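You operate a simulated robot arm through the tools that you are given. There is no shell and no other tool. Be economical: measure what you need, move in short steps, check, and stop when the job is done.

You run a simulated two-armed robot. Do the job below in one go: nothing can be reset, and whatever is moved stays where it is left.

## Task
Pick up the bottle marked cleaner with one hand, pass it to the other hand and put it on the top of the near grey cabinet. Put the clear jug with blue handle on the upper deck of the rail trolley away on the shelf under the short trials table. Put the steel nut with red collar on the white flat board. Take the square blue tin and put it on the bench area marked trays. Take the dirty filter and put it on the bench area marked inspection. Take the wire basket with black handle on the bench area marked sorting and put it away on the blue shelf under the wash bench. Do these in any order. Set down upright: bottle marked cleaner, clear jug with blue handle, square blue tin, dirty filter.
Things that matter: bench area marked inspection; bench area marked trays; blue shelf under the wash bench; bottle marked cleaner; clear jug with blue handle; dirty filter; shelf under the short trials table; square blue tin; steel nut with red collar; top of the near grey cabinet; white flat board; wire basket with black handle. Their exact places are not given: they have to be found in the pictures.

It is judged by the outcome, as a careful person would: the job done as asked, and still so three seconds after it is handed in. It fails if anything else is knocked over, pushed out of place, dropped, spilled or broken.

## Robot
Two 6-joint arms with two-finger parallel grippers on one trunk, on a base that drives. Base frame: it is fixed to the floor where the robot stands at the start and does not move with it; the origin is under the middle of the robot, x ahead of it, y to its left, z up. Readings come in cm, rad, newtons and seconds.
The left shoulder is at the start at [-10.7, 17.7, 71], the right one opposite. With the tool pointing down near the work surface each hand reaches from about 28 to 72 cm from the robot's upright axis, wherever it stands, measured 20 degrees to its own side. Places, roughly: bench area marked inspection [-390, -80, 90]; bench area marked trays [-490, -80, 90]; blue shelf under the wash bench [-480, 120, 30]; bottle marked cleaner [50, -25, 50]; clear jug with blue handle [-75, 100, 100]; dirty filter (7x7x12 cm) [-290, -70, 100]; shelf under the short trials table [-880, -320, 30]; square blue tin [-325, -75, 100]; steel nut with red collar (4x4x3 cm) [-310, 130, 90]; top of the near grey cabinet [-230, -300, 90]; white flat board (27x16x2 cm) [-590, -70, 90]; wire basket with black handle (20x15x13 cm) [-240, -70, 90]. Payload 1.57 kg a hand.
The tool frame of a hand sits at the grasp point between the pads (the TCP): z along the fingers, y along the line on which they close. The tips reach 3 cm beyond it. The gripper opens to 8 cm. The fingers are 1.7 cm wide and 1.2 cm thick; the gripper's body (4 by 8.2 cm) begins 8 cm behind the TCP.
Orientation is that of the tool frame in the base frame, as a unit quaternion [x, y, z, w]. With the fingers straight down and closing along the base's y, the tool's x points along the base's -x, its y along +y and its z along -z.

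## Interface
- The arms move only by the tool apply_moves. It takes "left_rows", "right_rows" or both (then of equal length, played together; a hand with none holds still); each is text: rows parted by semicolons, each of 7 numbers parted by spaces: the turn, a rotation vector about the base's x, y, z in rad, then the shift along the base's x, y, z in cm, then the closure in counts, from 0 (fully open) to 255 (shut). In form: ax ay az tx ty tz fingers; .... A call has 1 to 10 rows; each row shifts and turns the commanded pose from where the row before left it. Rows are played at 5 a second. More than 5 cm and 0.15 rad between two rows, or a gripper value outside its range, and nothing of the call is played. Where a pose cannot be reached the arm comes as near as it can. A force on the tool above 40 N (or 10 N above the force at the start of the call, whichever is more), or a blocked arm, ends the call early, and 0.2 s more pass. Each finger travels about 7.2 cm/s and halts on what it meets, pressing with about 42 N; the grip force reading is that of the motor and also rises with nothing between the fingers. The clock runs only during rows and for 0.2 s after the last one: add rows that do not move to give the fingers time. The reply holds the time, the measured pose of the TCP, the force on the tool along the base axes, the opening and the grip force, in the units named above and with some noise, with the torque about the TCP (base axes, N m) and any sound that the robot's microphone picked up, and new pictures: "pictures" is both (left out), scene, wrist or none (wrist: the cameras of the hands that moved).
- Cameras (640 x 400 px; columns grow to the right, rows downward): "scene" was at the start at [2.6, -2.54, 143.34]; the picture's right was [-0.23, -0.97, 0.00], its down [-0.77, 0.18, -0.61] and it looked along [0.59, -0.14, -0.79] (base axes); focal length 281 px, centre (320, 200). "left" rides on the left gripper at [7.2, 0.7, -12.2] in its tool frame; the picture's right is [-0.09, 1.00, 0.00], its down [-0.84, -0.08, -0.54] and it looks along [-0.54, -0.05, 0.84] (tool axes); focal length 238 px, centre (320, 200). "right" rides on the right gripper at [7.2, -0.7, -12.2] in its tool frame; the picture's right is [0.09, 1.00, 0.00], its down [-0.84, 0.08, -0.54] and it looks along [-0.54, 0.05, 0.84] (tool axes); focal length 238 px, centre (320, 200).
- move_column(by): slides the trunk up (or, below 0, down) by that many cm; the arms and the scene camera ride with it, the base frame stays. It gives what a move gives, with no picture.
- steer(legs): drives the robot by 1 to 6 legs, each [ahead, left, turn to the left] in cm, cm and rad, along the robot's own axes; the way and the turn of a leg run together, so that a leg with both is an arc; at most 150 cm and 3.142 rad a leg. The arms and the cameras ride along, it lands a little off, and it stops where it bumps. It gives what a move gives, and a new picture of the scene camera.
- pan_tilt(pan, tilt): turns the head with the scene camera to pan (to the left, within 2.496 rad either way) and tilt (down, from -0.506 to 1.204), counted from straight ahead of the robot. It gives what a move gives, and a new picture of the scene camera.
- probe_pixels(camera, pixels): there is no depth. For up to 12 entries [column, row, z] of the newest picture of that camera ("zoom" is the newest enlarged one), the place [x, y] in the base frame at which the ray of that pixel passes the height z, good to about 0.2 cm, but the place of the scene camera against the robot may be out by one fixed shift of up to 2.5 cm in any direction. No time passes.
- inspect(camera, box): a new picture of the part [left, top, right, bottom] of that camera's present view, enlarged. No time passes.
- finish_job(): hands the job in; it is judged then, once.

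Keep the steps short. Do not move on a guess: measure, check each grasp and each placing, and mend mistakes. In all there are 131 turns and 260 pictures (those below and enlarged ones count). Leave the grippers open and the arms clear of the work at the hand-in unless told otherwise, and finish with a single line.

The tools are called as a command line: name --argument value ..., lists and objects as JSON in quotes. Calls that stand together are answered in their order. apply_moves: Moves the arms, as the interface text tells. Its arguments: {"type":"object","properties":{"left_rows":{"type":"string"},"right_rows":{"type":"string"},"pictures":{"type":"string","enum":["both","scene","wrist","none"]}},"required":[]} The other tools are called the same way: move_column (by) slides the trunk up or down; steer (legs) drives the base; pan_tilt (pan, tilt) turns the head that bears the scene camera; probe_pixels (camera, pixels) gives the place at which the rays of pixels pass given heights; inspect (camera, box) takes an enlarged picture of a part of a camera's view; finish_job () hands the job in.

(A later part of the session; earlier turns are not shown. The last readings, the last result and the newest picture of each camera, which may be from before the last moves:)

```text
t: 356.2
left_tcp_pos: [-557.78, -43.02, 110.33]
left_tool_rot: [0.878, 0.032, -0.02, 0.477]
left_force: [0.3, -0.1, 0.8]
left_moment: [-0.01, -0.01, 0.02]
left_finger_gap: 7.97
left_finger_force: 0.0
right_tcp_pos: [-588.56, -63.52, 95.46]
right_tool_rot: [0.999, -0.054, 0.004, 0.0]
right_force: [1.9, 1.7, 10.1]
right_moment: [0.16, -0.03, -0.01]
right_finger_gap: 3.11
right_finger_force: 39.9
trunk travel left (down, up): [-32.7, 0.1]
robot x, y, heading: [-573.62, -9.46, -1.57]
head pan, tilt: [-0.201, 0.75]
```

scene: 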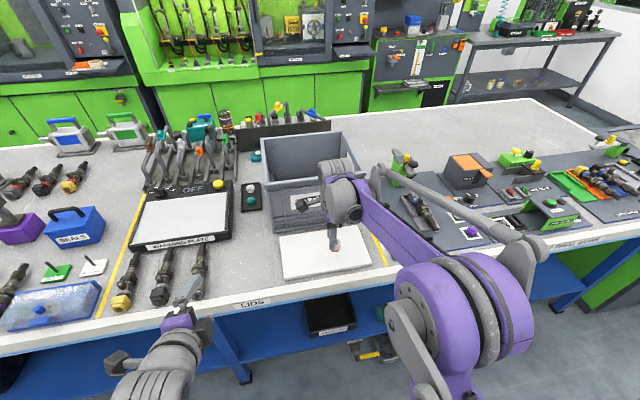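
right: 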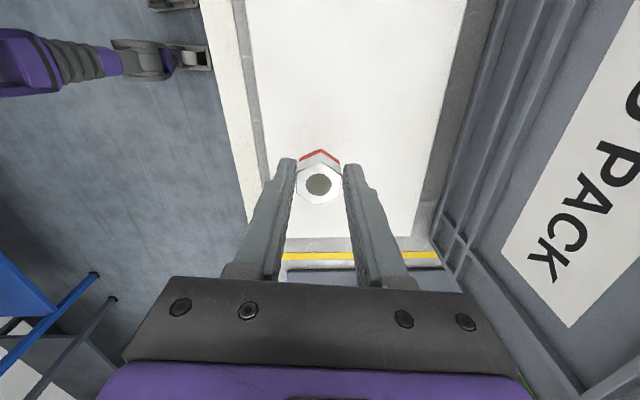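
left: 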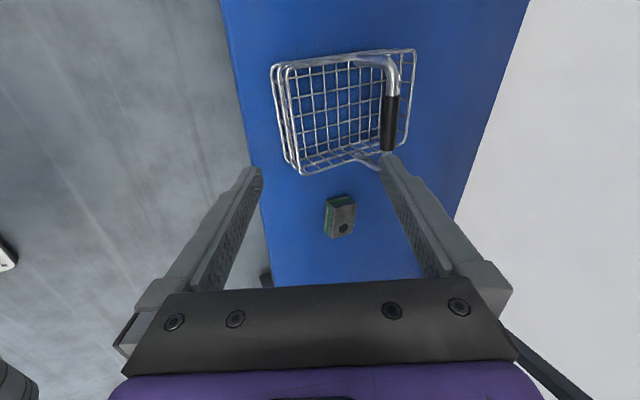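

Contact at 10 N. I open and rise.

apply_moves --right_rows "0 0 0 0 0 0 190;0 0 0 0 0 0 130;0 0 0 0 0 0 80;0 0 0 0 0 0 80;0 0 0 0 0 3 80;0 0 0 0 0 4 80;0 0 0 0 0 4 80;0 0 0 0 4 3 0;0 0 0 0 4 2 0;0 0 0 0 4 0 0" --pictures "wrist"

```text
t: 358.4
left_tcp_pos: [-557.9, -43.07, 110.32]
left_tool_rot: [0.878, 0.033, -0.019, 0.478]
left_force: [-0.1, 0.6, -0.3]
left_moment: [-0.02, 0.0, 0.0]
left_finger_gap: 8.01
left_finger_force: 0.0
right_tcp_pos: [-588.74, -51.63, 111.42]
right_tool_rot: [0.999, -0.054, 0.003, 0.001]
right_force: [0.5, -1.2, 0.5]
right_moment: [-0.01, 0.0, -0.02]
right_finger_gap: 8.01
right_finger_force: 0.1
trunk travel left (down, up): [-32.7, 0.1]
robot x, y, heading: [-573.56, -9.76, -1.57]
head pan, tilt: [-0.201, 0.75]
```

right: 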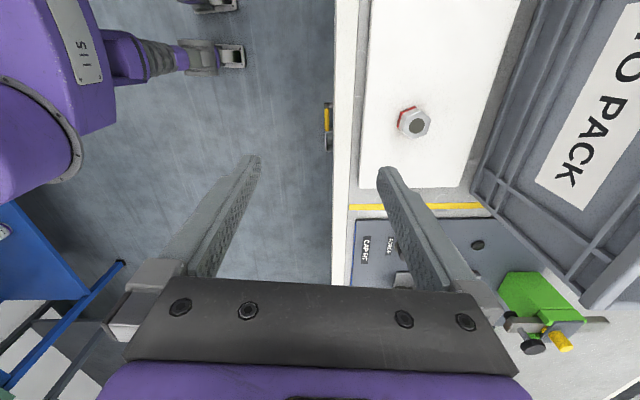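

The nut lies on the board. Now the jug: I back off, turn round, check the heading, and drive towards the trolley.

steer --legs '[[-18, 0, 0], [0, 0, 3.12], [0, -140, 0]]'

```text
t: 379.2
left_tcp_pos: [-446.06, 30.85, 110.31]
left_tool_rot: [0.01, 0.879, 0.475, 0.042]
left_force: [0.3, 0.2, 0.0]
left_moment: [0.01, 0.0, 0.01]
left_finger_gap: 8.0
left_finger_force: 0.0
right_tcp_pos: [-414.64, 36.55, 111.25]
right_tool_rot: [0.101, 0.995, 0.0, -0.004]
right_force: [0.3, 0.5, 0.1]
right_moment: [-0.02, -0.02, 0.01]
right_finger_gap: 8.01
right_finger_force: 0.0
trunk travel left (down, up): [-32.7, 0.1]
robot x, y, heading: [-433.15, -4.13, 1.475]
head pan, tilt: [-0.201, 0.75]
```

scene: 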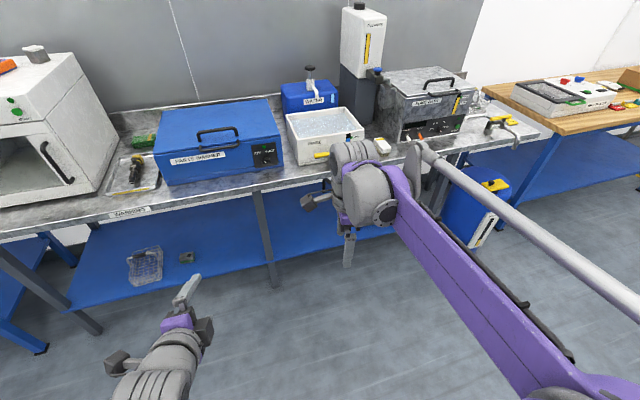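

steer --legs '[[0, 0, 0.095], [0, -115, 0.02], [0, -115, 0.02], [0, -115, 0.02]]'

pan_tilt --pan 0 --tilt 0.65

```text
t: 409.7
left_tcp_pos: [-110.5, 39.72, 110.35]
left_tool_rot: [-0.068, 0.876, 0.477, 0.001]
left_force: [0.4, 0.8, 0.5]
left_moment: [0.0, 0.0, 0.03]
left_finger_gap: 7.99
left_finger_force: 0.3
right_tcp_pos: [-80.44, 50.85, 111.51]
right_tool_rot: [0.014, 1.0, -0.001, -0.004]
right_force: [0.2, 0.6, 0.9]
right_moment: [0.0, 0.03, -0.01]
right_finger_gap: 7.98
right_finger_force: 0.0
trunk travel left (down, up): [-32.7, 0.1]
robot x, y, heading: [-92.07, 7.22, 1.65]
head pan, tilt: [-0.201, 0.75]
```

scene: 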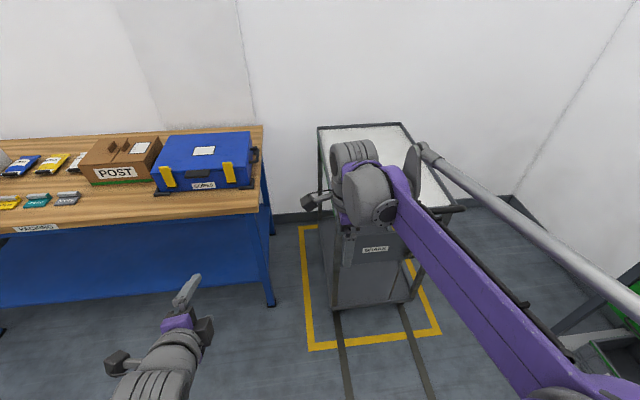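

```text
t: 410.4
left_tcp_pos: [-110.46, 39.73, 110.27]
left_tool_rot: [-0.068, 0.877, 0.476, 0.001]
left_force: [0.3, 0.5, 0.2]
left_moment: [0.0, 0.0, 0.0]
left_finger_gap: 8.0
left_finger_force: 0.1
right_tcp_pos: [-80.36, 50.86, 111.47]
right_tool_rot: [0.014, 1.0, 0.001, -0.005]
right_force: [-0.2, 0.0, 0.4]
right_moment: [-0.05, -0.02, -0.01]
right_finger_gap: 7.96
right_finger_force: 0.0
trunk travel left (down, up): [-32.7, 0.1]
robot x, y, heading: [-92.12, 7.42, 1.654]
head pan, tilt: [0.0, 0.649]
```

scene: 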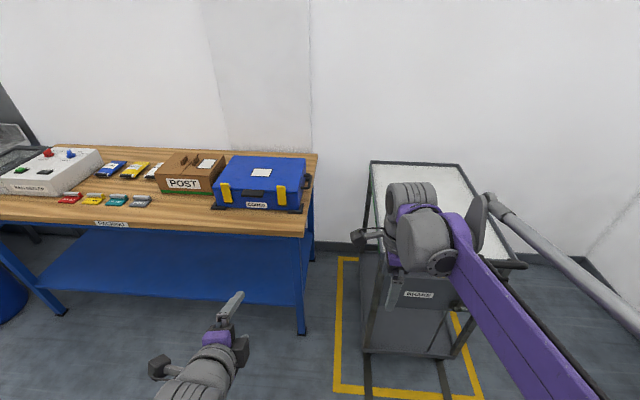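

The trolley is straight ahead and the right arm hides the jug. I look with the right wrist camera and measure the trolley.

inspect --camera "right" --box '[0, 0, 640, 400]'

probe_pixels --camera "zoom" --pixels '[[320, 200, 95], [450, 200, 95], [550, 150, 95]]'

probe_pixels --camera "scene" --pixels '[[370, 163, 95], [462, 164, 95], [525, 268, 95], [360, 350, 0], [450, 358, 0], [377, 230, 95]]'

```text
1.00 times, centred on (320, 200) of right (not enlarged: the box is as wide or as high as the picture)
```

zoom: 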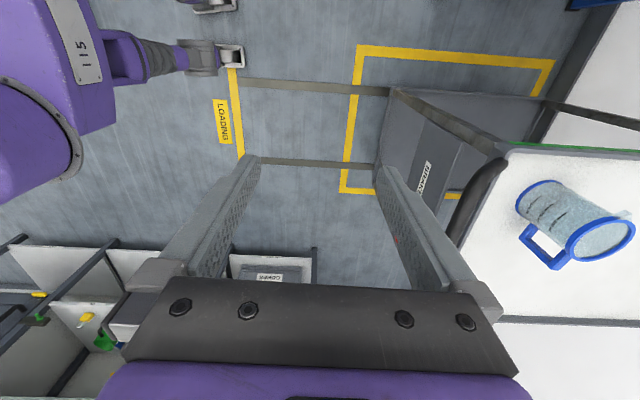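

```text
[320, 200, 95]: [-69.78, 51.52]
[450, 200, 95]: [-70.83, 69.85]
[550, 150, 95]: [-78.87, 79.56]
```

```text
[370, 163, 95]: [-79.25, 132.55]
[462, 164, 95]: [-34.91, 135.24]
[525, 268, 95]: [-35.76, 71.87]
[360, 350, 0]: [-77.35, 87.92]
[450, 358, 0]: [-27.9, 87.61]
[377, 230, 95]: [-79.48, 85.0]
```

I see the jug with its handle pointing about +x/-y. I move the right hand higher and nearer for a second view to triangulate.

apply_moves --right_rows "0 0 0 0 4 2 0;0 0 0 0 4 2 0;0 0 0 0 4 1 0;0 0 0 0 0 0 0" --pictures "wrist"

inspect --camera "right" --box '[400, 100, 640, 250]'

```text
t: 411.4
left_tcp_pos: [-110.49, 39.63, 110.22]
left_tool_rot: [-0.068, 0.876, 0.478, 0.0]
left_force: [0.1, 0.0, 0.3]
left_moment: [0.02, 0.01, -0.02]
left_finger_gap: 8.0
left_finger_force: 0.1
right_tcp_pos: [-80.31, 62.76, 116.38]
right_tool_rot: [0.014, 1.0, 0.001, -0.005]
right_force: [-0.7, -0.5, -0.9]
right_moment: [0.0, -0.01, 0.02]
right_finger_gap: 7.99
right_finger_force: 0.1
trunk travel left (down, up): [-32.7, 0.1]
robot x, y, heading: [-91.99, 7.52, 1.656]
head pan, tilt: [0.0, 0.649]
```

right: 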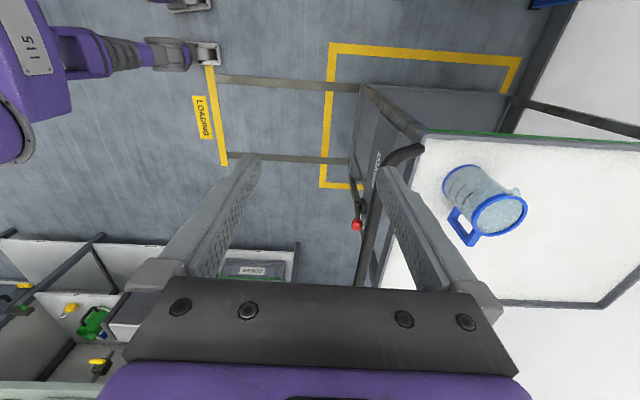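

```text
2.67 times, centred on (520, 175) of right
```

zoom: 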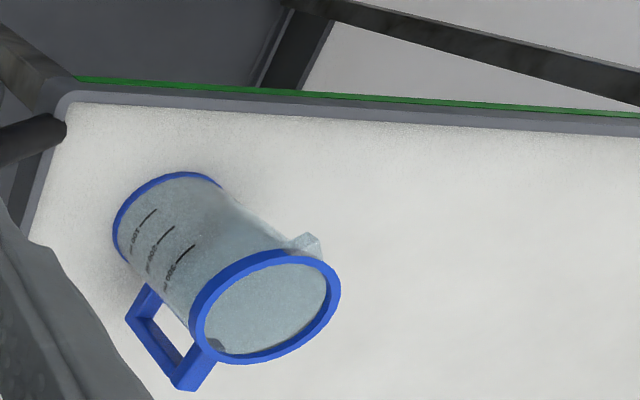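

probe_pixels --camera "right" --pixels '[[442.4, 184.4, 90], [483.3, 169.4, 90], [442.4, 184.4, 94], [483.3, 169.4, 94], [472, 225.6, 100], [527.5, 205, 100], [472, 225.6, 104], [527.5, 205, 104], [499.4, 215.1, 102], [463.8, 180.6, 90], [465, 243, 102], [450, 220, 92]]'

steer --legs '[[0, -14, -0.08]]'

pan_tilt --pan 0.15 --tilt 0.7

```text
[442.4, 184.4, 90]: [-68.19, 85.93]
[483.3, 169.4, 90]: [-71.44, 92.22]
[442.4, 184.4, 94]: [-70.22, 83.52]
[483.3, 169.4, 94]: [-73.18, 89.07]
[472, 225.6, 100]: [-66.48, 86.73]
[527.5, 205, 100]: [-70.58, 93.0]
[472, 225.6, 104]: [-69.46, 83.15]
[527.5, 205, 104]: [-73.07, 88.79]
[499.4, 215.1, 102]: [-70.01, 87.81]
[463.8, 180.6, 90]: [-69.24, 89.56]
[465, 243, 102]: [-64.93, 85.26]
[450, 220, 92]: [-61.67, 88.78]
```

```text
t: 413.3
left_tcp_pos: [-94.0, 41.63, 110.27]
left_tool_rot: [-0.033, 0.878, 0.477, 0.02]
left_force: [-0.2, 0.4, 0.1]
left_moment: [0.02, 0.02, 0.03]
left_finger_gap: 7.99
left_finger_force: 0.1
right_tcp_pos: [-62.16, 62.3, 116.25]
right_tool_rot: [0.054, 0.999, 0.001, -0.004]
right_force: [0.2, -0.9, 0.2]
right_moment: [-0.02, -0.01, -0.02]
right_finger_gap: 7.99
right_finger_force: 0.0
trunk travel left (down, up): [-32.7, 0.1]
robot x, y, heading: [-78.02, 8.14, 1.574]
head pan, tilt: [0.0, 0.649]
```

scene: 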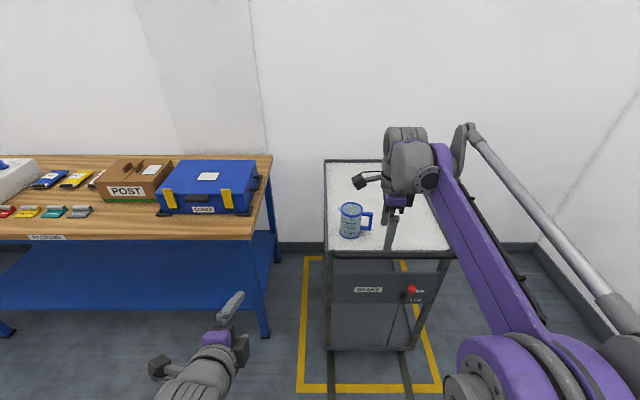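

```text
t: 414.0
left_tcp_pos: [-93.94, 41.8, 110.32]
left_tool_rot: [-0.033, 0.878, 0.476, 0.02]
left_force: [0.5, -0.9, 0.8]
left_moment: [-0.03, -0.01, -0.02]
left_finger_gap: 8.02
left_finger_force: 0.1
right_tcp_pos: [-62.14, 62.23, 116.18]
right_tool_rot: [0.054, 0.999, -0.001, -0.004]
right_force: [-0.4, 0.7, -0.7]
right_moment: [0.0, -0.02, 0.0]
right_finger_gap: 7.98
right_finger_force: 0.1
trunk travel left (down, up): [-32.7, 0.1]
robot x, y, heading: [-78.04, 8.13, 1.569]
head pan, tilt: [0.15, 0.7]
```

scene: 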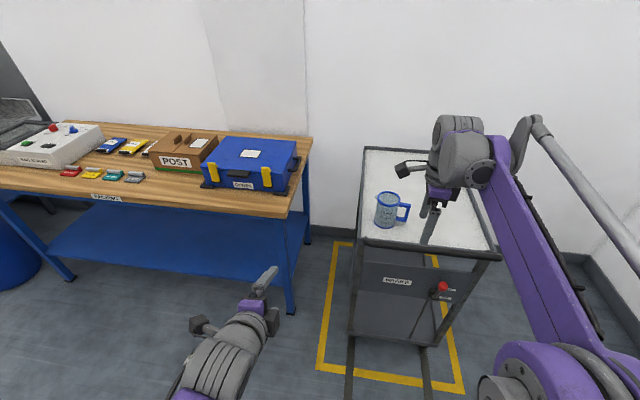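

inspect --camera "scene" --box '[350, 170, 446, 230]'

probe_pixels --camera "scene" --pixels '[[389, 222, 90], [389, 222, 88], [389, 222, 92], [388, 196, 100], [388, 196, 102], [388, 196, 104], [408, 207, 100], [408, 207, 97], [402, 206, 97], [360, 238, 90], [492, 252, 90]]'

```text
6.67 times, centred on (398, 200) of scene
```

zoom: 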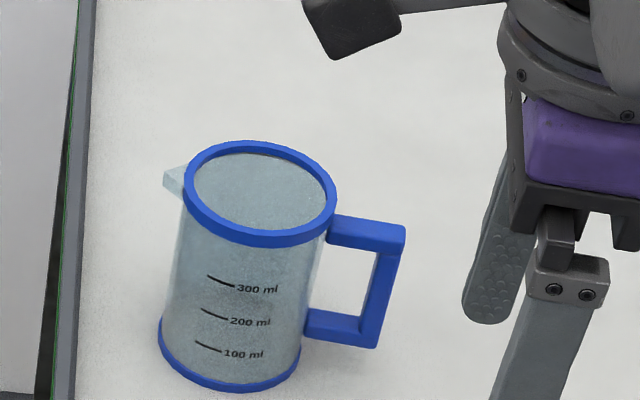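

```text
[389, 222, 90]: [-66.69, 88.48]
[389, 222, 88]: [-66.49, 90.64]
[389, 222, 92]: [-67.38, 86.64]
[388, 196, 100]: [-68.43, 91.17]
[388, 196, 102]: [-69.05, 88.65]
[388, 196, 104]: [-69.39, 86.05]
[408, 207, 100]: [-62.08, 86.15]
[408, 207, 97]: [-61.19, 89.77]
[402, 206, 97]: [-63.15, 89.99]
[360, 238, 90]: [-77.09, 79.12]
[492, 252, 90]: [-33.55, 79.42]
```

The jug is about 7.5 cm wide and 10 cm tall, standing on deck z≈88 at about (-67.5,91). Its handle points to +x, bar x≈-62. I'll grip the handle with the right hand tilted 40°, pointing left-down. I move the base first, then tilt and look.

steer --legs '[[0, -11, 0], [24, 0, 0]]'

apply_moves --right_rows "0 0.14 0 0 0 0 0;0 0.14 0 0 0 0 0;0 0.14 0 0 0 0 0;0 0.14 0 0 0 0 0;0 0.14 0.1 0 0 0 0;0 0 0 0 0 0 0" --pictures "wrist"

```text
t: 417.0
left_tcp_pos: [-83.13, 65.99, 110.16]
left_tool_rot: [-0.032, 0.878, 0.476, 0.021]
left_force: [-0.7, 0.6, 0.2]
left_moment: [-0.01, 0.02, 0.0]
left_finger_gap: 8.01
left_finger_force: 0.0
right_tcp_pos: [-51.33, 86.47, 116.11]
right_tool_rot: [0.054, 0.999, 0.0, -0.004]
right_force: [-0.1, -0.2, -0.6]
right_moment: [-0.01, 0.0, 0.0]
right_finger_gap: 8.02
right_finger_force: 0.1
trunk travel left (down, up): [-32.7, 0.1]
robot x, y, heading: [-67.68, 32.32, 1.569]
head pan, tilt: [0.15, 0.7]
```

scene: 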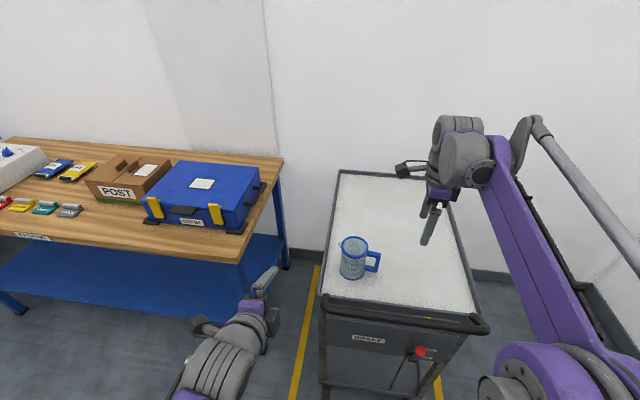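

```text
refused: row 5 steps farther than a row can; nothing moved
```

apply_moves --right_rows "0 0 0.1 0 0 0 0;0 0.14 0 0 0 0 0;0 0.14 0 0 0 0 0;0 0.14 0 0 0 0 0;0 0.14 0 0 0 0 0;0 0.14 0 0 0 0 0;0 0 0 0 0 0 0" --pictures "wrist"

```text
t: 418.6
left_tcp_pos: [-83.23, 66.05, 110.24]
left_tool_rot: [-0.032, 0.878, 0.477, 0.02]
left_force: [0.7, 0.4, 0.4]
left_moment: [-0.02, 0.04, 0.03]
left_finger_gap: 8.01
left_finger_force: 0.0
right_tcp_pos: [-51.25, 86.6, 116.08]
right_tool_rot: [0.004, 0.938, -0.003, -0.347]
right_force: [-1.5, 0.3, -0.9]
right_moment: [-0.02, 0.0, 0.03]
right_finger_gap: 7.98
right_finger_force: 0.1
trunk travel left (down, up): [-32.7, 0.1]
robot x, y, heading: [-67.14, 32.34, 1.571]
head pan, tilt: [0.15, 0.7]
```

right: 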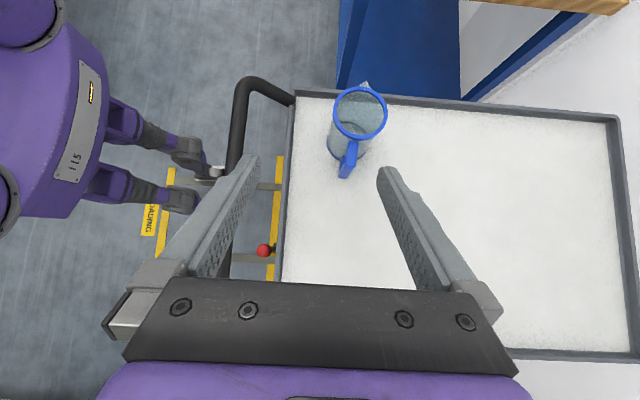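

probe_pixels --camera "right" --pixels '[[345, 174, 96.5], [345, 174, 93], [354, 143, 96.5], [361, 112, 98], [361, 112, 100], [334, 112, 98], [387, 113, 98], [350, 145, 88], [295, 100, 90], [285, 270, 90]]'

inspect --camera "right" --box '[290, 70, 450, 190]'

```text
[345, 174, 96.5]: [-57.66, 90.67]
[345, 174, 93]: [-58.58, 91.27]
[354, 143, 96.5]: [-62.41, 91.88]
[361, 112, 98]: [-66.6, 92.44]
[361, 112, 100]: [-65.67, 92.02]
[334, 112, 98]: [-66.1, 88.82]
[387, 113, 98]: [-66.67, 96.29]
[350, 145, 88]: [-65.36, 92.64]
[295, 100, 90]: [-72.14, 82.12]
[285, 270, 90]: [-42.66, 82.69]
```

```text
3.33 times, centred on (370, 130) of right
```

zoom: 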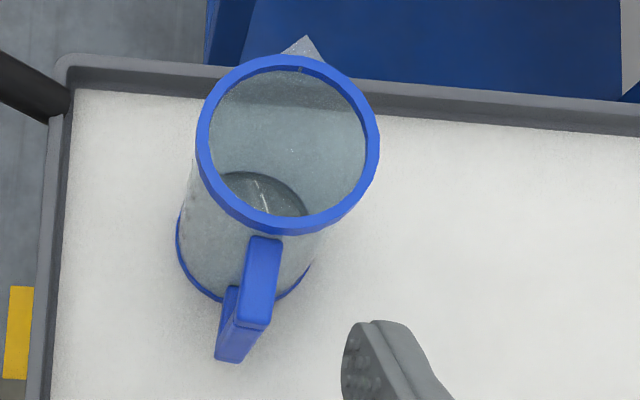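

The handle's axis runs at azimuth about -8°, with grip point about (-59.5,91.3,94.5). I yaw the hand -0.14 rad and go to 10 cm before it along the fingers.

apply_moves --right_rows "0 0 -0.14 -0.4 1 -3 0;0 0 0 -0.5 1 -4 0;0 0 0 -0.5 1 -4 0;0 0 0 -0.4 0.85 -3 0;0 0 0 0 0 0 0" --pictures "wrist"

```text
t: 419.8
left_tcp_pos: [-83.27, 66.11, 110.41]
left_tool_rot: [-0.032, 0.878, 0.476, 0.02]
left_force: [-0.1, -0.3, -0.6]
left_moment: [0.02, -0.01, 0.0]
left_finger_gap: 8.0
left_finger_force: 0.1
right_tcp_pos: [-53.05, 90.47, 102.48]
right_tool_rot: [0.07, 0.935, 0.022, -0.346]
right_force: [1.2, 1.3, -0.1]
right_moment: [-0.03, -0.01, 0.0]
right_finger_gap: 7.98
right_finger_force: 0.0
trunk travel left (down, up): [-32.7, 0.1]
robot x, y, heading: [-67.26, 32.72, 1.571]
head pan, tilt: [0.15, 0.7]
```

right: 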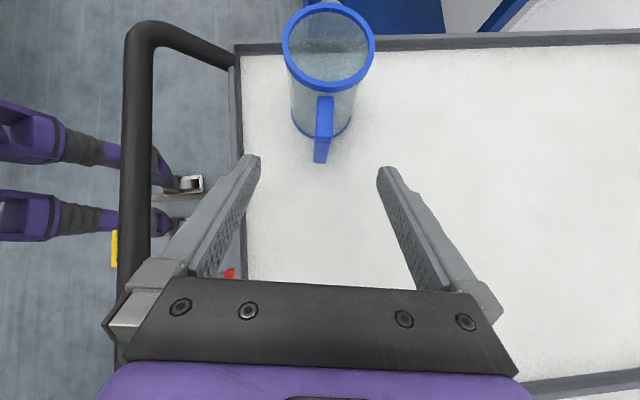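

probe_pixels --camera "right" --pixels '[[324, 136, 97], [324, 136, 96], [324, 136, 95], [325, 100, 96], [320, 161, 89], [328, 43, 98]]'

```text
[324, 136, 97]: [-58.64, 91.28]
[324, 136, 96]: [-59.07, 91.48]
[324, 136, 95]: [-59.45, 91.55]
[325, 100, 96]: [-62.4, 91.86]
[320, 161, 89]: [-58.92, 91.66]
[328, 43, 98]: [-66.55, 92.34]
```

apply_moves --right_rows "0 0 0 -2.3 0.35 -2.7 0;0 0 0 -2.3 0.3 -2.7 0;0 0 0 -2.15 0.3 -2.6 0;0 0 0 0 0 0 0;0 0 0 0 0 0 100;0 0 0 0 0 0 180;0 0 0 0 0 0 240;0 0 0 0 0 0 240" --pictures "wrist"

```text
t: 421.6
left_tcp_pos: [-83.06, 66.13, 110.19]
left_tool_rot: [-0.032, 0.879, 0.476, 0.021]
left_force: [0.5, 0.0, 0.5]
left_moment: [0.05, 0.02, 0.0]
left_finger_gap: 7.99
left_finger_force: 0.1
right_tcp_pos: [-59.9, 91.39, 94.3]
right_tool_rot: [0.071, 0.935, 0.022, -0.347]
right_force: [-0.2, 0.1, -0.2]
right_moment: [0.07, 0.07, -0.02]
right_finger_gap: 1.59
right_finger_force: 31.6
trunk travel left (down, up): [-32.7, 0.1]
robot x, y, heading: [-67.18, 32.85, 1.574]
head pan, tilt: [0.15, 0.7]
```

right: 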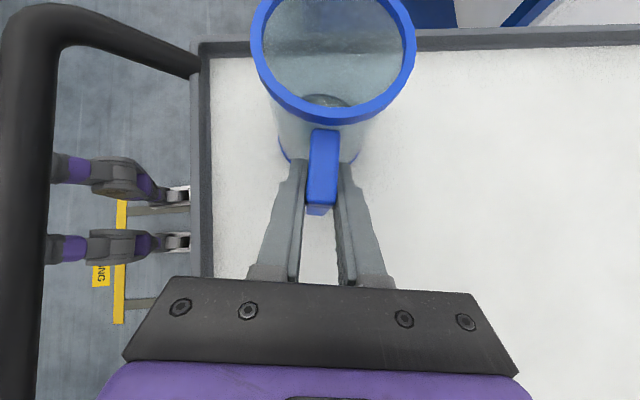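

The handle is gripped (1.59 cm). I lift gently and look.

apply_moves --right_rows "0 0 0 0 0 0.5 255;0 0 0 0 0 1 255;0 0 0 0 0 2 255;0 0 0 0 0 3 255;0 0 0 0 0 0 255" --pictures "both"

inspect --camera "scene" --box '[300, 180, 460, 290]'

```text
t: 422.8
left_tcp_pos: [-83.11, 66.02, 110.25]
left_tool_rot: [-0.032, 0.878, 0.477, 0.02]
left_force: [-0.7, 0.4, -0.1]
left_moment: [0.0, -0.01, 0.0]
left_finger_gap: 7.99
left_finger_force: 0.0
right_tcp_pos: [-59.78, 91.23, 100.92]
right_tool_rot: [0.071, 0.935, 0.023, -0.347]
right_force: [-0.3, -0.2, -1.0]
right_moment: [-0.01, -0.05, -0.01]
right_finger_gap: 1.55
right_finger_force: 31.3
trunk travel left (down, up): [-32.7, 0.1]
robot x, y, heading: [-67.29, 32.43, 1.575]
head pan, tilt: [0.15, 0.7]
```

scene: 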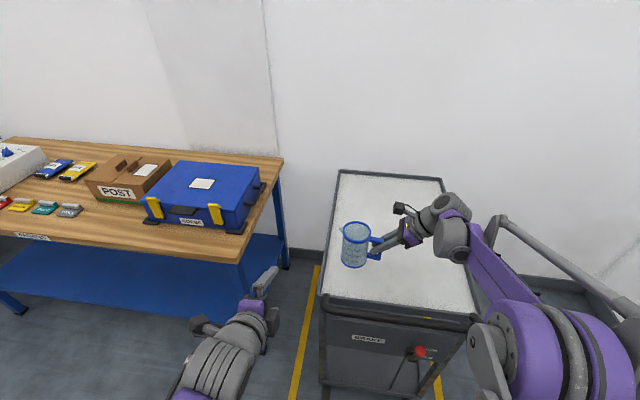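
right: 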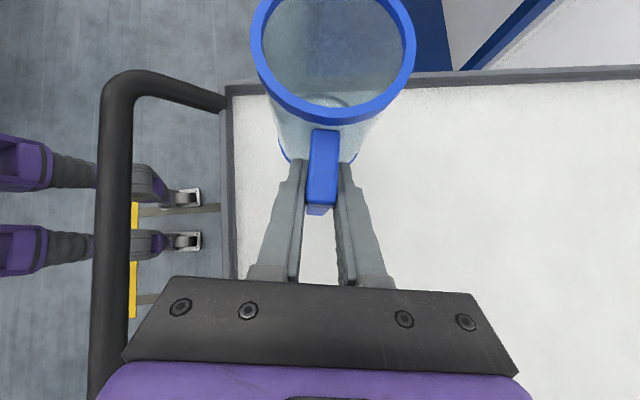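

```text
3.64 times, centred on (380, 235) of scene
```

zoom: 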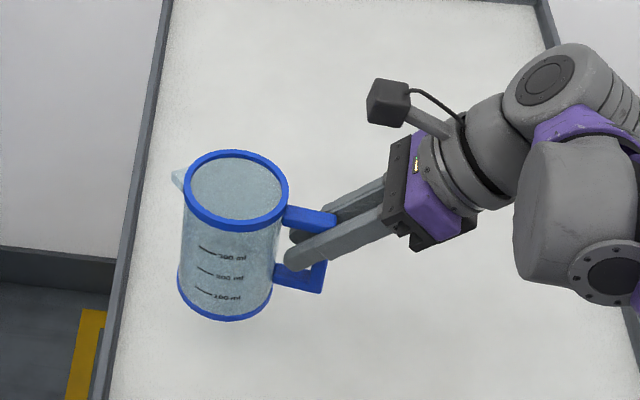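

The jug hangs level. I retract a little, back away from the trolley, turn to face down the aisle and drive the first part.

apply_moves --right_rows "0 0 0 0 0 3 255;0 0 0 0 -3 2 255;0 0 0 0 -4 0 255;0 0 0 0 -4 0 255;0 0 0 0 -3 0 255;0 0 0 0 0 0 255" --left_rows "-0.1 0 0 0 0 0 0;-0.1 0 0 0 0 0 0;-0.1 0 0 0 0 0 0;-0.1 0 0 0 0 0 0;-0.1 0 0 0 0 0 0;0 0 0 0 0 0 0" --pictures "none"

steer --legs '[[-22, 0, 0], [0, 0, 1.57], [150, 0, 0], [120, 0, 0]]'

```text
t: 424.2
left_tcp_pos: [-83.08, 65.91, 110.24]
left_tool_rot: [-0.035, 0.969, 0.244, 0.012]
left_force: [0.7, -0.8, 0.3]
left_moment: [-0.03, -0.05, 0.02]
left_finger_gap: 7.99
left_finger_force: 0.1
right_tcp_pos: [-59.87, 77.48, 105.81]
right_tool_rot: [0.07, 0.935, 0.023, -0.346]
right_force: [0.0, 0.1, -1.2]
right_moment: [-0.01, -0.08, 0.02]
right_finger_gap: 1.55
right_finger_force: 31.9
trunk travel left (down, up): [-32.7, 0.1]
robot x, y, heading: [-67.11, 32.65, 1.569]
head pan, tilt: [0.15, 0.7]
```

```text
t: 442.5
left_tcp_pos: [-372.9, 6.08, 110.22]
left_tool_rot: [0.688, -0.683, -0.186, 0.159]
left_force: [-0.1, 0.0, 0.2]
left_moment: [0.04, 0.01, -0.01]
left_finger_gap: 8.02
left_finger_force: 0.2
right_tcp_pos: [-382.65, 30.19, 105.88]
right_tool_rot: [-0.587, 0.732, -0.219, -0.268]
right_force: [-0.1, -0.1, -0.8]
right_moment: [0.06, -0.01, -0.01]
right_finger_gap: 1.55
right_finger_force: 31.5
trunk travel left (down, up): [-32.7, 0.1]
robot x, y, heading: [-338.45, 19.64, 3.077]
head pan, tilt: [0.15, 0.7]
```

scene: 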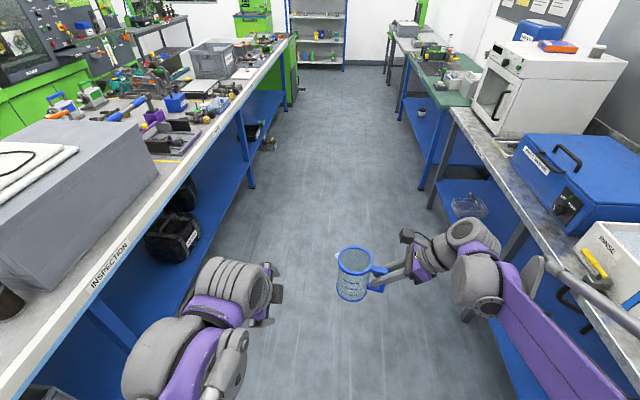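

probe_pixels --camera "scene" --pixels '[[288, 38, 90], [297, 95, 0], [300, 68, 0], [345, 70, 0], [255, 12, 90], [398, 40, 90], [385, 75, 0], [440, 90, 90]]'

steer --legs '[[0, 12, 0.07], [150, 0, 0], [150, 0, 0]]'

pan_tilt --pan 0.6 --tilt 0.4

```text
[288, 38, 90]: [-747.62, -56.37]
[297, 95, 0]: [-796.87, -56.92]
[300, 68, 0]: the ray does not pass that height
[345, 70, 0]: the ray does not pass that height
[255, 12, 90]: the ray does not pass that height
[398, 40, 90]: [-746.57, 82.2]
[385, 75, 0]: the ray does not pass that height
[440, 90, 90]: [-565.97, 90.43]
```

```text
t: 458.0
left_tcp_pos: [-668.2, -6.47, 110.13]
left_tool_rot: [0.707, -0.664, -0.183, 0.164]
left_force: [-0.2, 0.2, 0.0]
left_moment: [0.03, 0.01, -0.02]
left_finger_gap: 8.0
left_finger_force: 0.0
right_tcp_pos: [-679.46, 16.94, 105.84]
right_tool_rot: [-0.609, 0.713, -0.228, -0.261]
right_force: [-0.7, 0.3, -0.8]
right_moment: [0.07, 0.0, 0.0]
right_finger_gap: 1.56
right_finger_force: 30.9
trunk travel left (down, up): [-32.7, 0.1]
robot x, y, heading: [-634.54, 9.05, 3.131]
head pan, tilt: [0.15, 0.7]
```

scene: 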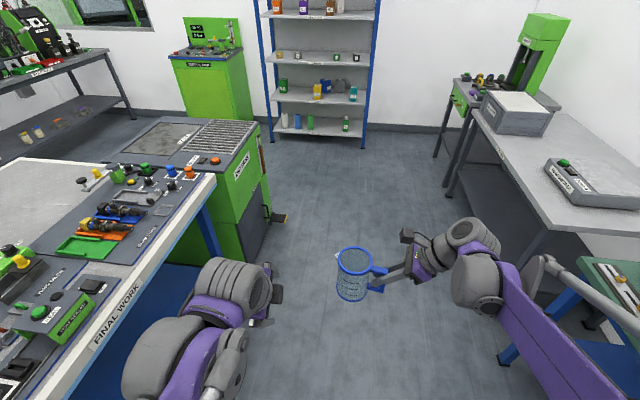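

```text
t: 458.9
left_tcp_pos: [-668.17, -6.46, 110.2]
left_tool_rot: [0.707, -0.663, -0.182, 0.164]
left_force: [0.4, -0.2, -0.7]
left_moment: [0.02, -0.04, 0.02]
left_finger_gap: 7.97
left_finger_force: 0.1
right_tcp_pos: [-679.51, 16.89, 105.96]
right_tool_rot: [-0.608, 0.714, -0.228, -0.262]
right_force: [-0.9, -0.1, -1.4]
right_moment: [0.06, -0.03, 0.0]
right_finger_gap: 1.57
right_finger_force: 31.1
trunk travel left (down, up): [-32.7, 0.1]
robot x, y, heading: [-634.82, 9.27, 3.131]
head pan, tilt: [0.6, 0.4]
```

scene: 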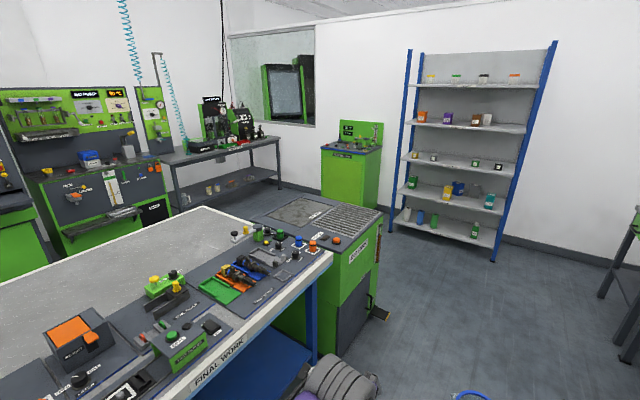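

I see the table at the wall, around (225,165). I measure it, the green unit's end and the shelving before going on.

probe_pixels --camera "scene" --pixels '[[493, 262, 0], [390, 232, 0], [318, 365, 0], [383, 318, 0], [378, 205, 0], [322, 205, 0], [183, 215, 0], [280, 190, 0], [160, 158, 85], [278, 138, 85]]'

inspect --camera "scene" --box '[130, 90, 330, 230]'

```text
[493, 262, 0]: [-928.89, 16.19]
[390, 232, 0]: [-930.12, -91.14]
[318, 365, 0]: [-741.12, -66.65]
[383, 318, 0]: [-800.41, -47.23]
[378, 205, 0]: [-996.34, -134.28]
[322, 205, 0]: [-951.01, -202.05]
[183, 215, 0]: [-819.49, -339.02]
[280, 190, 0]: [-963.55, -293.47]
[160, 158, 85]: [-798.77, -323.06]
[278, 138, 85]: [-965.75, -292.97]
```

```text
2.86 times, centred on (230, 160) of scene
```

zoom: 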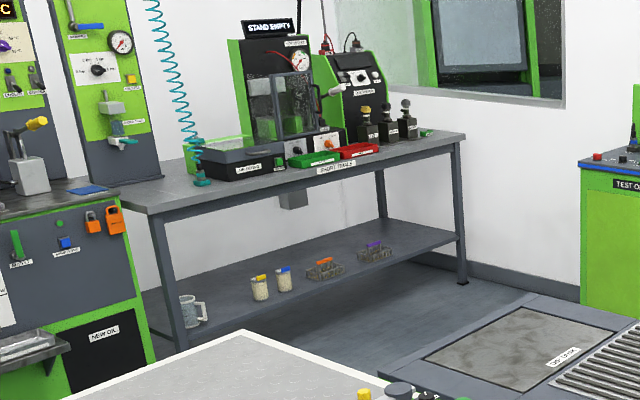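

The route is clear along x≈-866. The shelf under SHORT TRIALS has free space near its right end. I drive there, turning to face the table.

steer --legs '[[110, 0, 0], [106, 0, 0], [0, 0, 1.575], [0, -16, 0], [95, 0, 0], [90, 0, 0]]'

pan_tilt --pan 0.0 --tilt 0.65

```text
t: 483.9
left_tcp_pos: [-868.56, -198.15, 110.09]
left_tool_rot: [0.969, -0.008, -0.023, 0.244]
left_force: [-0.1, -0.5, -0.6]
left_moment: [-0.03, 0.04, -0.01]
left_finger_gap: 8.01
left_finger_force: 0.1
right_tcp_pos: [-892.77, -207.54, 105.86]
right_tool_rot: [0.931, -0.113, 0.345, 0.039]
right_force: [0.3, 0.3, -0.3]
right_moment: [0.02, 0.04, -0.01]
right_finger_gap: 1.55
right_finger_force: 32.1
trunk travel left (down, up): [-32.7, 0.1]
robot x, y, heading: [-881.43, -163.15, -1.659]
head pan, tilt: [0.6, 0.4]
```

scene: 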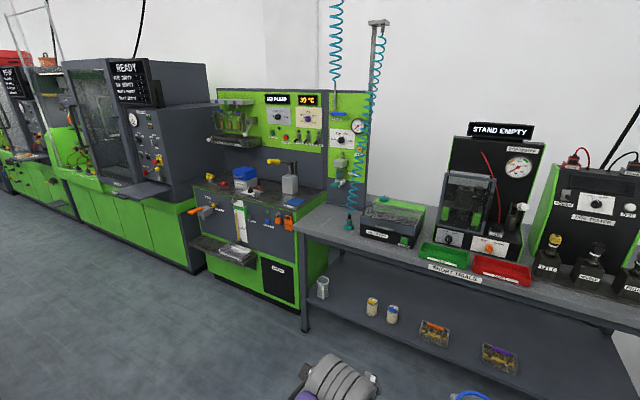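

```text
t: 484.9
left_tcp_pos: [-868.5, -198.2, 110.27]
left_tool_rot: [0.97, -0.007, -0.022, 0.244]
left_force: [-0.4, 0.7, 0.6]
left_moment: [0.03, 0.02, -0.01]
left_finger_gap: 7.99
left_finger_force: 0.0
right_tcp_pos: [-892.83, -207.49, 105.78]
right_tool_rot: [0.931, -0.113, 0.344, 0.038]
right_force: [-0.2, -0.1, -0.5]
right_moment: [0.04, 0.1, 0.02]
right_finger_gap: 1.56
right_finger_force: 32.0
trunk travel left (down, up): [-32.7, 0.1]
robot x, y, heading: [-881.15, -163.3, -1.662]
head pan, tilt: [0.0, 0.649]
```

scene: 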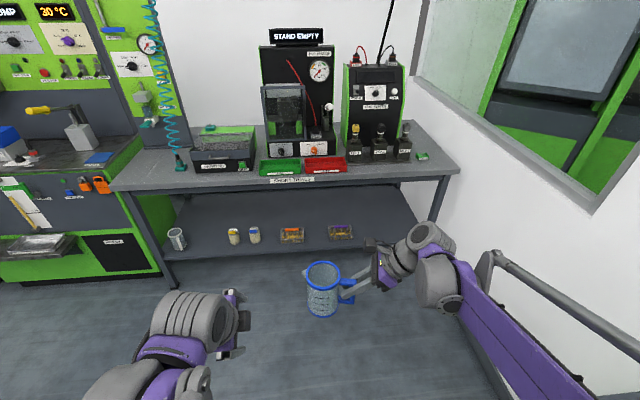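

probe_pixels --camera "scene" --pixels '[[180, 262, 30], [380, 246, 30], [354, 236, 30], [329, 238, 30], [305, 240, 30], [226, 242, 30], [187, 248, 30], [425, 240, 30], [375, 200, 30], [300, 187, 85], [460, 170, 85], [120, 190, 85]]'

inspect --camera "scene" --box '[150, 180, 470, 320]'

```text
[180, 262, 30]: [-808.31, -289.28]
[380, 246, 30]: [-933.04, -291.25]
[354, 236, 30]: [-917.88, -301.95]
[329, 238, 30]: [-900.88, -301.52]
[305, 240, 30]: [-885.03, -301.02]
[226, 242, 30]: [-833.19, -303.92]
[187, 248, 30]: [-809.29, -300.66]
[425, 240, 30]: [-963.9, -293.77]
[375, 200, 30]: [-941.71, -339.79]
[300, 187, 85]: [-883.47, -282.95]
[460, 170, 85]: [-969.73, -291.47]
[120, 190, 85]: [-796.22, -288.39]
```

```text
2.00 times, centred on (310, 250) of scene
```

zoom: 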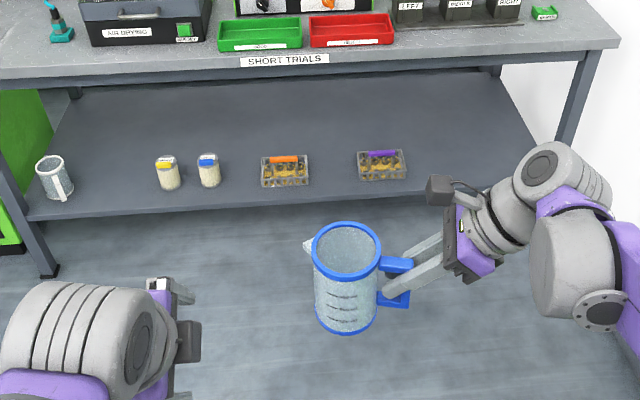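

The free spot is right of the second rack, about x=-925, y≈-301 (rack edge ≈-917, leg ≈-964). I lower the trunk, straighten, approach, and lower the jug by arm while still clear of the table.

move_column --by -32

steer --legs '[[0, 0, 0.088], [36, 0, 0]]'

apply_moves --right_rows "0 0 0 0 -0.5 -4 255;0 0 0 0 -0.5 -4 255;0 0 0 0 -0.5 -4 255;0 0 0 0 -0.5 -4 255;0 0 0 0 -0.5 -4 255;0 0 0 0 -0.5 -4 255;0 0 0 0 0 -4 255;0 0 0 0 0 -1 255;0 0 0 0 0 0 255" --pictures "scene"

```text
t: 488.1
left_tcp_pos: [-868.57, -198.26, 78.07]
left_tool_rot: [0.969, -0.008, -0.023, 0.244]
left_force: [-0.3, -0.1, 0.0]
left_moment: [-0.01, -0.03, 0.01]
left_finger_gap: 7.99
left_finger_force: 0.1
right_tcp_pos: [-892.77, -207.53, 73.81]
right_tool_rot: [0.931, -0.114, 0.345, 0.039]
right_force: [0.6, 0.5, -1.7]
right_moment: [0.0, 0.05, -0.02]
right_finger_gap: 1.58
right_finger_force: 31.4
trunk travel left (down, up): [-0.7, 32.1]
robot x, y, heading: [-881.53, -163.24, -1.666]
head pan, tilt: [0.0, 0.649]
```

```text
t: 490.8
left_tcp_pos: [-865.66, -231.74, 78.12]
left_tool_rot: [0.969, 0.035, -0.012, 0.245]
left_force: [0.2, -0.8, 0.0]
left_moment: [0.01, 0.0, 0.0]
left_finger_gap: 8.0
left_finger_force: 0.1
right_tcp_pos: [-888.9, -243.29, 73.78]
right_tool_rot: [0.935, -0.072, 0.346, 0.023]
right_force: [1.1, 0.6, -1.0]
right_moment: [0.01, 0.05, 0.0]
right_finger_gap: 1.54
right_finger_force: 31.5
trunk travel left (down, up): [-0.7, 32.1]
robot x, y, heading: [-881.09, -198.39, -1.575]
head pan, tilt: [0.0, 0.649]
```

scene: 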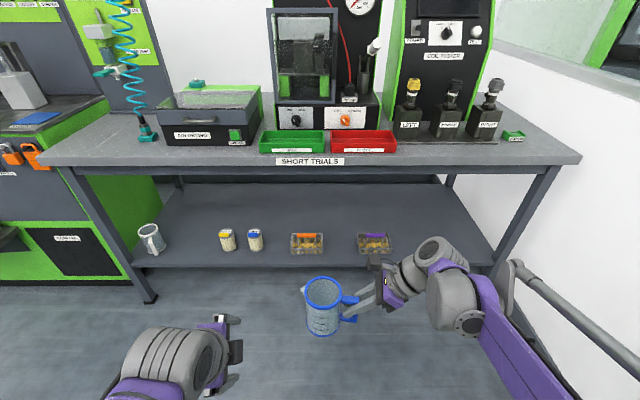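

```text
t: 492.8
left_tcp_pos: [-865.61, -231.71, 78.18]
left_tool_rot: [0.969, 0.035, -0.011, 0.245]
left_force: [-0.1, 1.0, -0.1]
left_moment: [0.01, 0.04, 0.0]
left_finger_gap: 8.02
left_finger_force: 0.1
right_tcp_pos: [-888.86, -246.24, 44.84]
right_tool_rot: [0.935, -0.072, 0.346, 0.024]
right_force: [0.0, -0.5, -1.1]
right_moment: [-0.02, 0.07, -0.02]
right_finger_gap: 1.58
right_finger_force: 31.4
trunk travel left (down, up): [-0.7, 32.1]
robot x, y, heading: [-881.41, -198.61, -1.576]
head pan, tilt: [0.0, 0.649]
```

scene: 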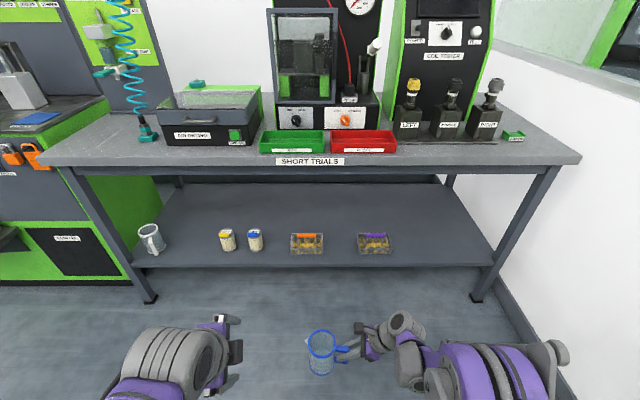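

probe_pixels --camera "scene" --pixels '[[568, 350, 65], [568, 350, 75], [520, 300, 0], [550, 360, 0], [392, 252, 31], [358, 252, 31], [320, 252, 31], [420, 266, 30], [493, 262, 30], [440, 210, 30], [320, 172, 85]]'

inspect --camera "right" --box '[0, 0, 640, 400]'

```text
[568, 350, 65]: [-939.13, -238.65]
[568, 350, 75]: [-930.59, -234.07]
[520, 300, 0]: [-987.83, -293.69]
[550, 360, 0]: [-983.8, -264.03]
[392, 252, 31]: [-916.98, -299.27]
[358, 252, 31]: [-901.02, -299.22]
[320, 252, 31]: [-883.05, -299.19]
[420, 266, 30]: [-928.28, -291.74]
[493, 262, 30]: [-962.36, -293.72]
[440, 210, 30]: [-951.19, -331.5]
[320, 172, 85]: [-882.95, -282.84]
```

```text
1.00 times, centred on (320, 200) of right (not enlarged: the box is as wide or as high as the picture)
```

zoom: 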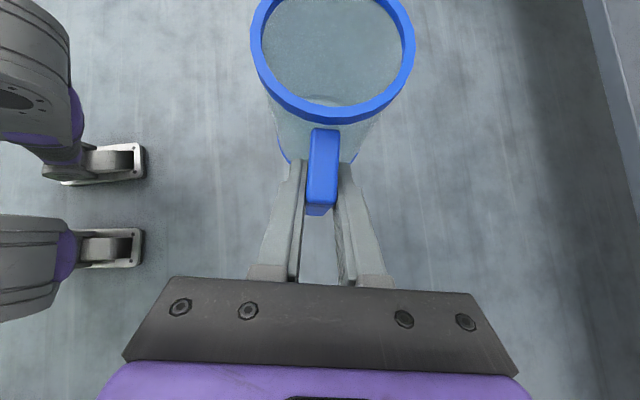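

Measurements: rack edge x≈-915.5, leg ≈-960, shelf front y≈-290, wall ≈-985. I drive 31 cm ahead, then 30 cm right, and look.

steer --legs '[[31, 0, 0], [0, -30, 0]]'

inspect --camera "right" --box '[0, 0, 640, 400]'

```text
t: 497.8
left_tcp_pos: [-897.22, -262.34, 78.22]
left_tool_rot: [0.969, 0.031, -0.013, 0.245]
left_force: [0.7, 0.7, 0.3]
left_moment: [0.01, 0.0, -0.01]
left_finger_gap: 8.01
left_finger_force: 0.1
right_tcp_pos: [-920.46, -276.67, 44.82]
right_tool_rot: [0.935, -0.074, 0.346, 0.024]
right_force: [-0.1, 0.3, -0.7]
right_moment: [0.03, 0.04, -0.02]
right_finger_gap: 1.57
right_finger_force: 31.2
trunk travel left (down, up): [-0.7, 32.1]
robot x, y, heading: [-913.01, -228.48, -1.581]
head pan, tilt: [0.0, 0.649]
```

scene: 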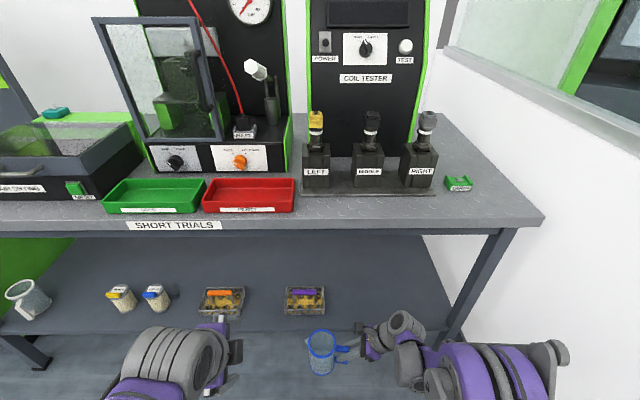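

```text
1.00 times, centred on (320, 200) of right (not enlarged: the box is as wide or as high as the picture)
```

zoom: 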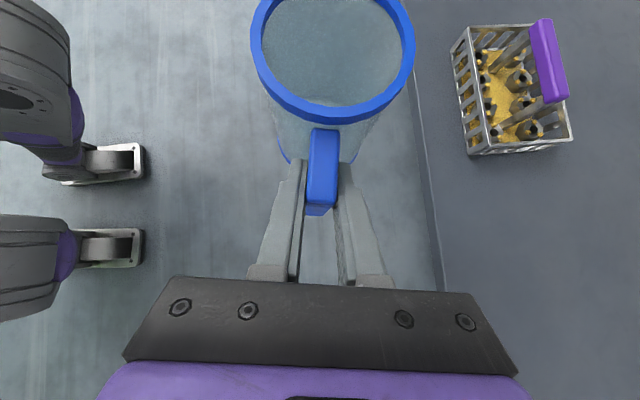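

probe_pixels --camera "zoom" --pixels '[[472, 155, 30], [572, 142, 35], [440, 280, 30], [410, 80, 30], [452, 55, 35], [333, 55, 48]]'

```text
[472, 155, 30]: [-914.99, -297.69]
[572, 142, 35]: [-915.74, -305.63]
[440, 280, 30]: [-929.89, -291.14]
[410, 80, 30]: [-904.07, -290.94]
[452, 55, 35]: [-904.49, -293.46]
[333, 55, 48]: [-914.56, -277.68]
```

Rack edge x=-915.7 and shelf edge y=-291 are confirmed. I move the jug 10 cm right, then in over the shelf.

apply_moves --right_rows "0 0 0 -3.4 0 0 255;0 0 0 -3.4 -1 0 255;0 0 0 -3.2 -1 0 255;0 0 0 0 -4 0 255;0 0 0 0 -4 0 255;0 0 0 0 -4 -0.5 255;0 0 0 0 -4 -1 255;0 0 0 0 -4 -1 255;0 0 0 0 -1.5 -1 255;0 0 0 0 0 0 255"

```text
t: 500.0
left_tcp_pos: [-897.19, -262.27, 78.13]
left_tool_rot: [0.969, 0.031, -0.013, 0.245]
left_force: [0.7, 0.6, -0.4]
left_moment: [0.01, 0.02, 0.0]
left_finger_gap: 7.99
left_finger_force: 0.0
right_tcp_pos: [-930.1, -298.35, 42.1]
right_tool_rot: [0.935, -0.075, 0.346, 0.025]
right_force: [1.0, -0.4, -0.4]
right_moment: [0.03, 0.05, -0.05]
right_finger_gap: 1.53
right_finger_force: 31.2
right hand out of reach, approached as far as the arm can: row 9
trunk travel left (down, up): [-0.7, 32.1]
robot x, y, heading: [-912.78, -229.02, -1.582]
head pan, tilt: [0.0, 0.649]
```

scene: 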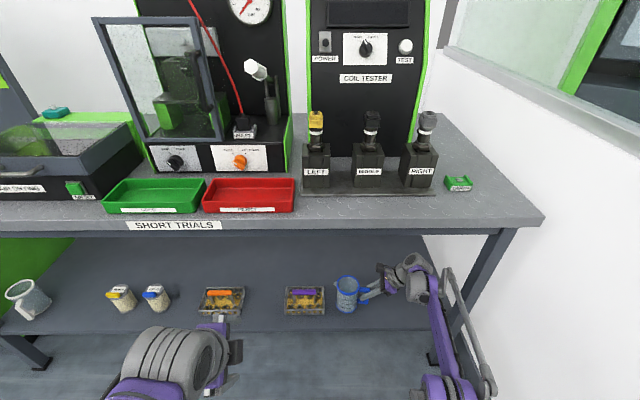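
right: 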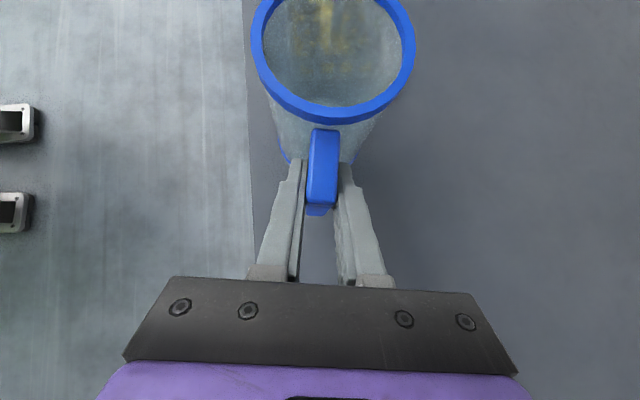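

The jug is over the shelf, 4 cm clear of the rack and 4 cm inside the edge. I lower it in steps.

apply_moves --right_rows "0 0 0 0 0 -1.5 255;0 0 0 0 0 -1.5 255;0 0 0 0 0 -1 255;0 0 0 0 0 -0.6 255;0 0 0 0 0 -0.4 255;0 0 0 0 0 -0.3 255;0 0 0 0 0 -0.2 255;0 0 0 0 0 0 255" --pictures "none"

```text
t: 501.8
left_tcp_pos: [-897.13, -262.16, 78.14]
left_tool_rot: [0.969, 0.031, -0.013, 0.246]
left_force: [0.1, -0.8, -0.4]
left_moment: [0.03, -0.02, 0.0]
left_finger_gap: 8.0
left_finger_force: 0.1
right_tcp_pos: [-930.21, -296.75, 37.28]
right_tool_rot: [0.934, -0.074, 0.347, 0.026]
right_force: [-10.9, -3.8, 26.5]
right_moment: [-0.43, -0.07, -0.19]
right_finger_gap: 1.6
right_finger_force: 31.5
right hand out of reach, approached as far as the arm can: row 1, 2, 3, 5
trunk travel left (down, up): [-0.7, 32.1]
robot x, y, heading: [-912.63, -228.8, -1.587]
head pan, tilt: [0.0, 0.649]
```

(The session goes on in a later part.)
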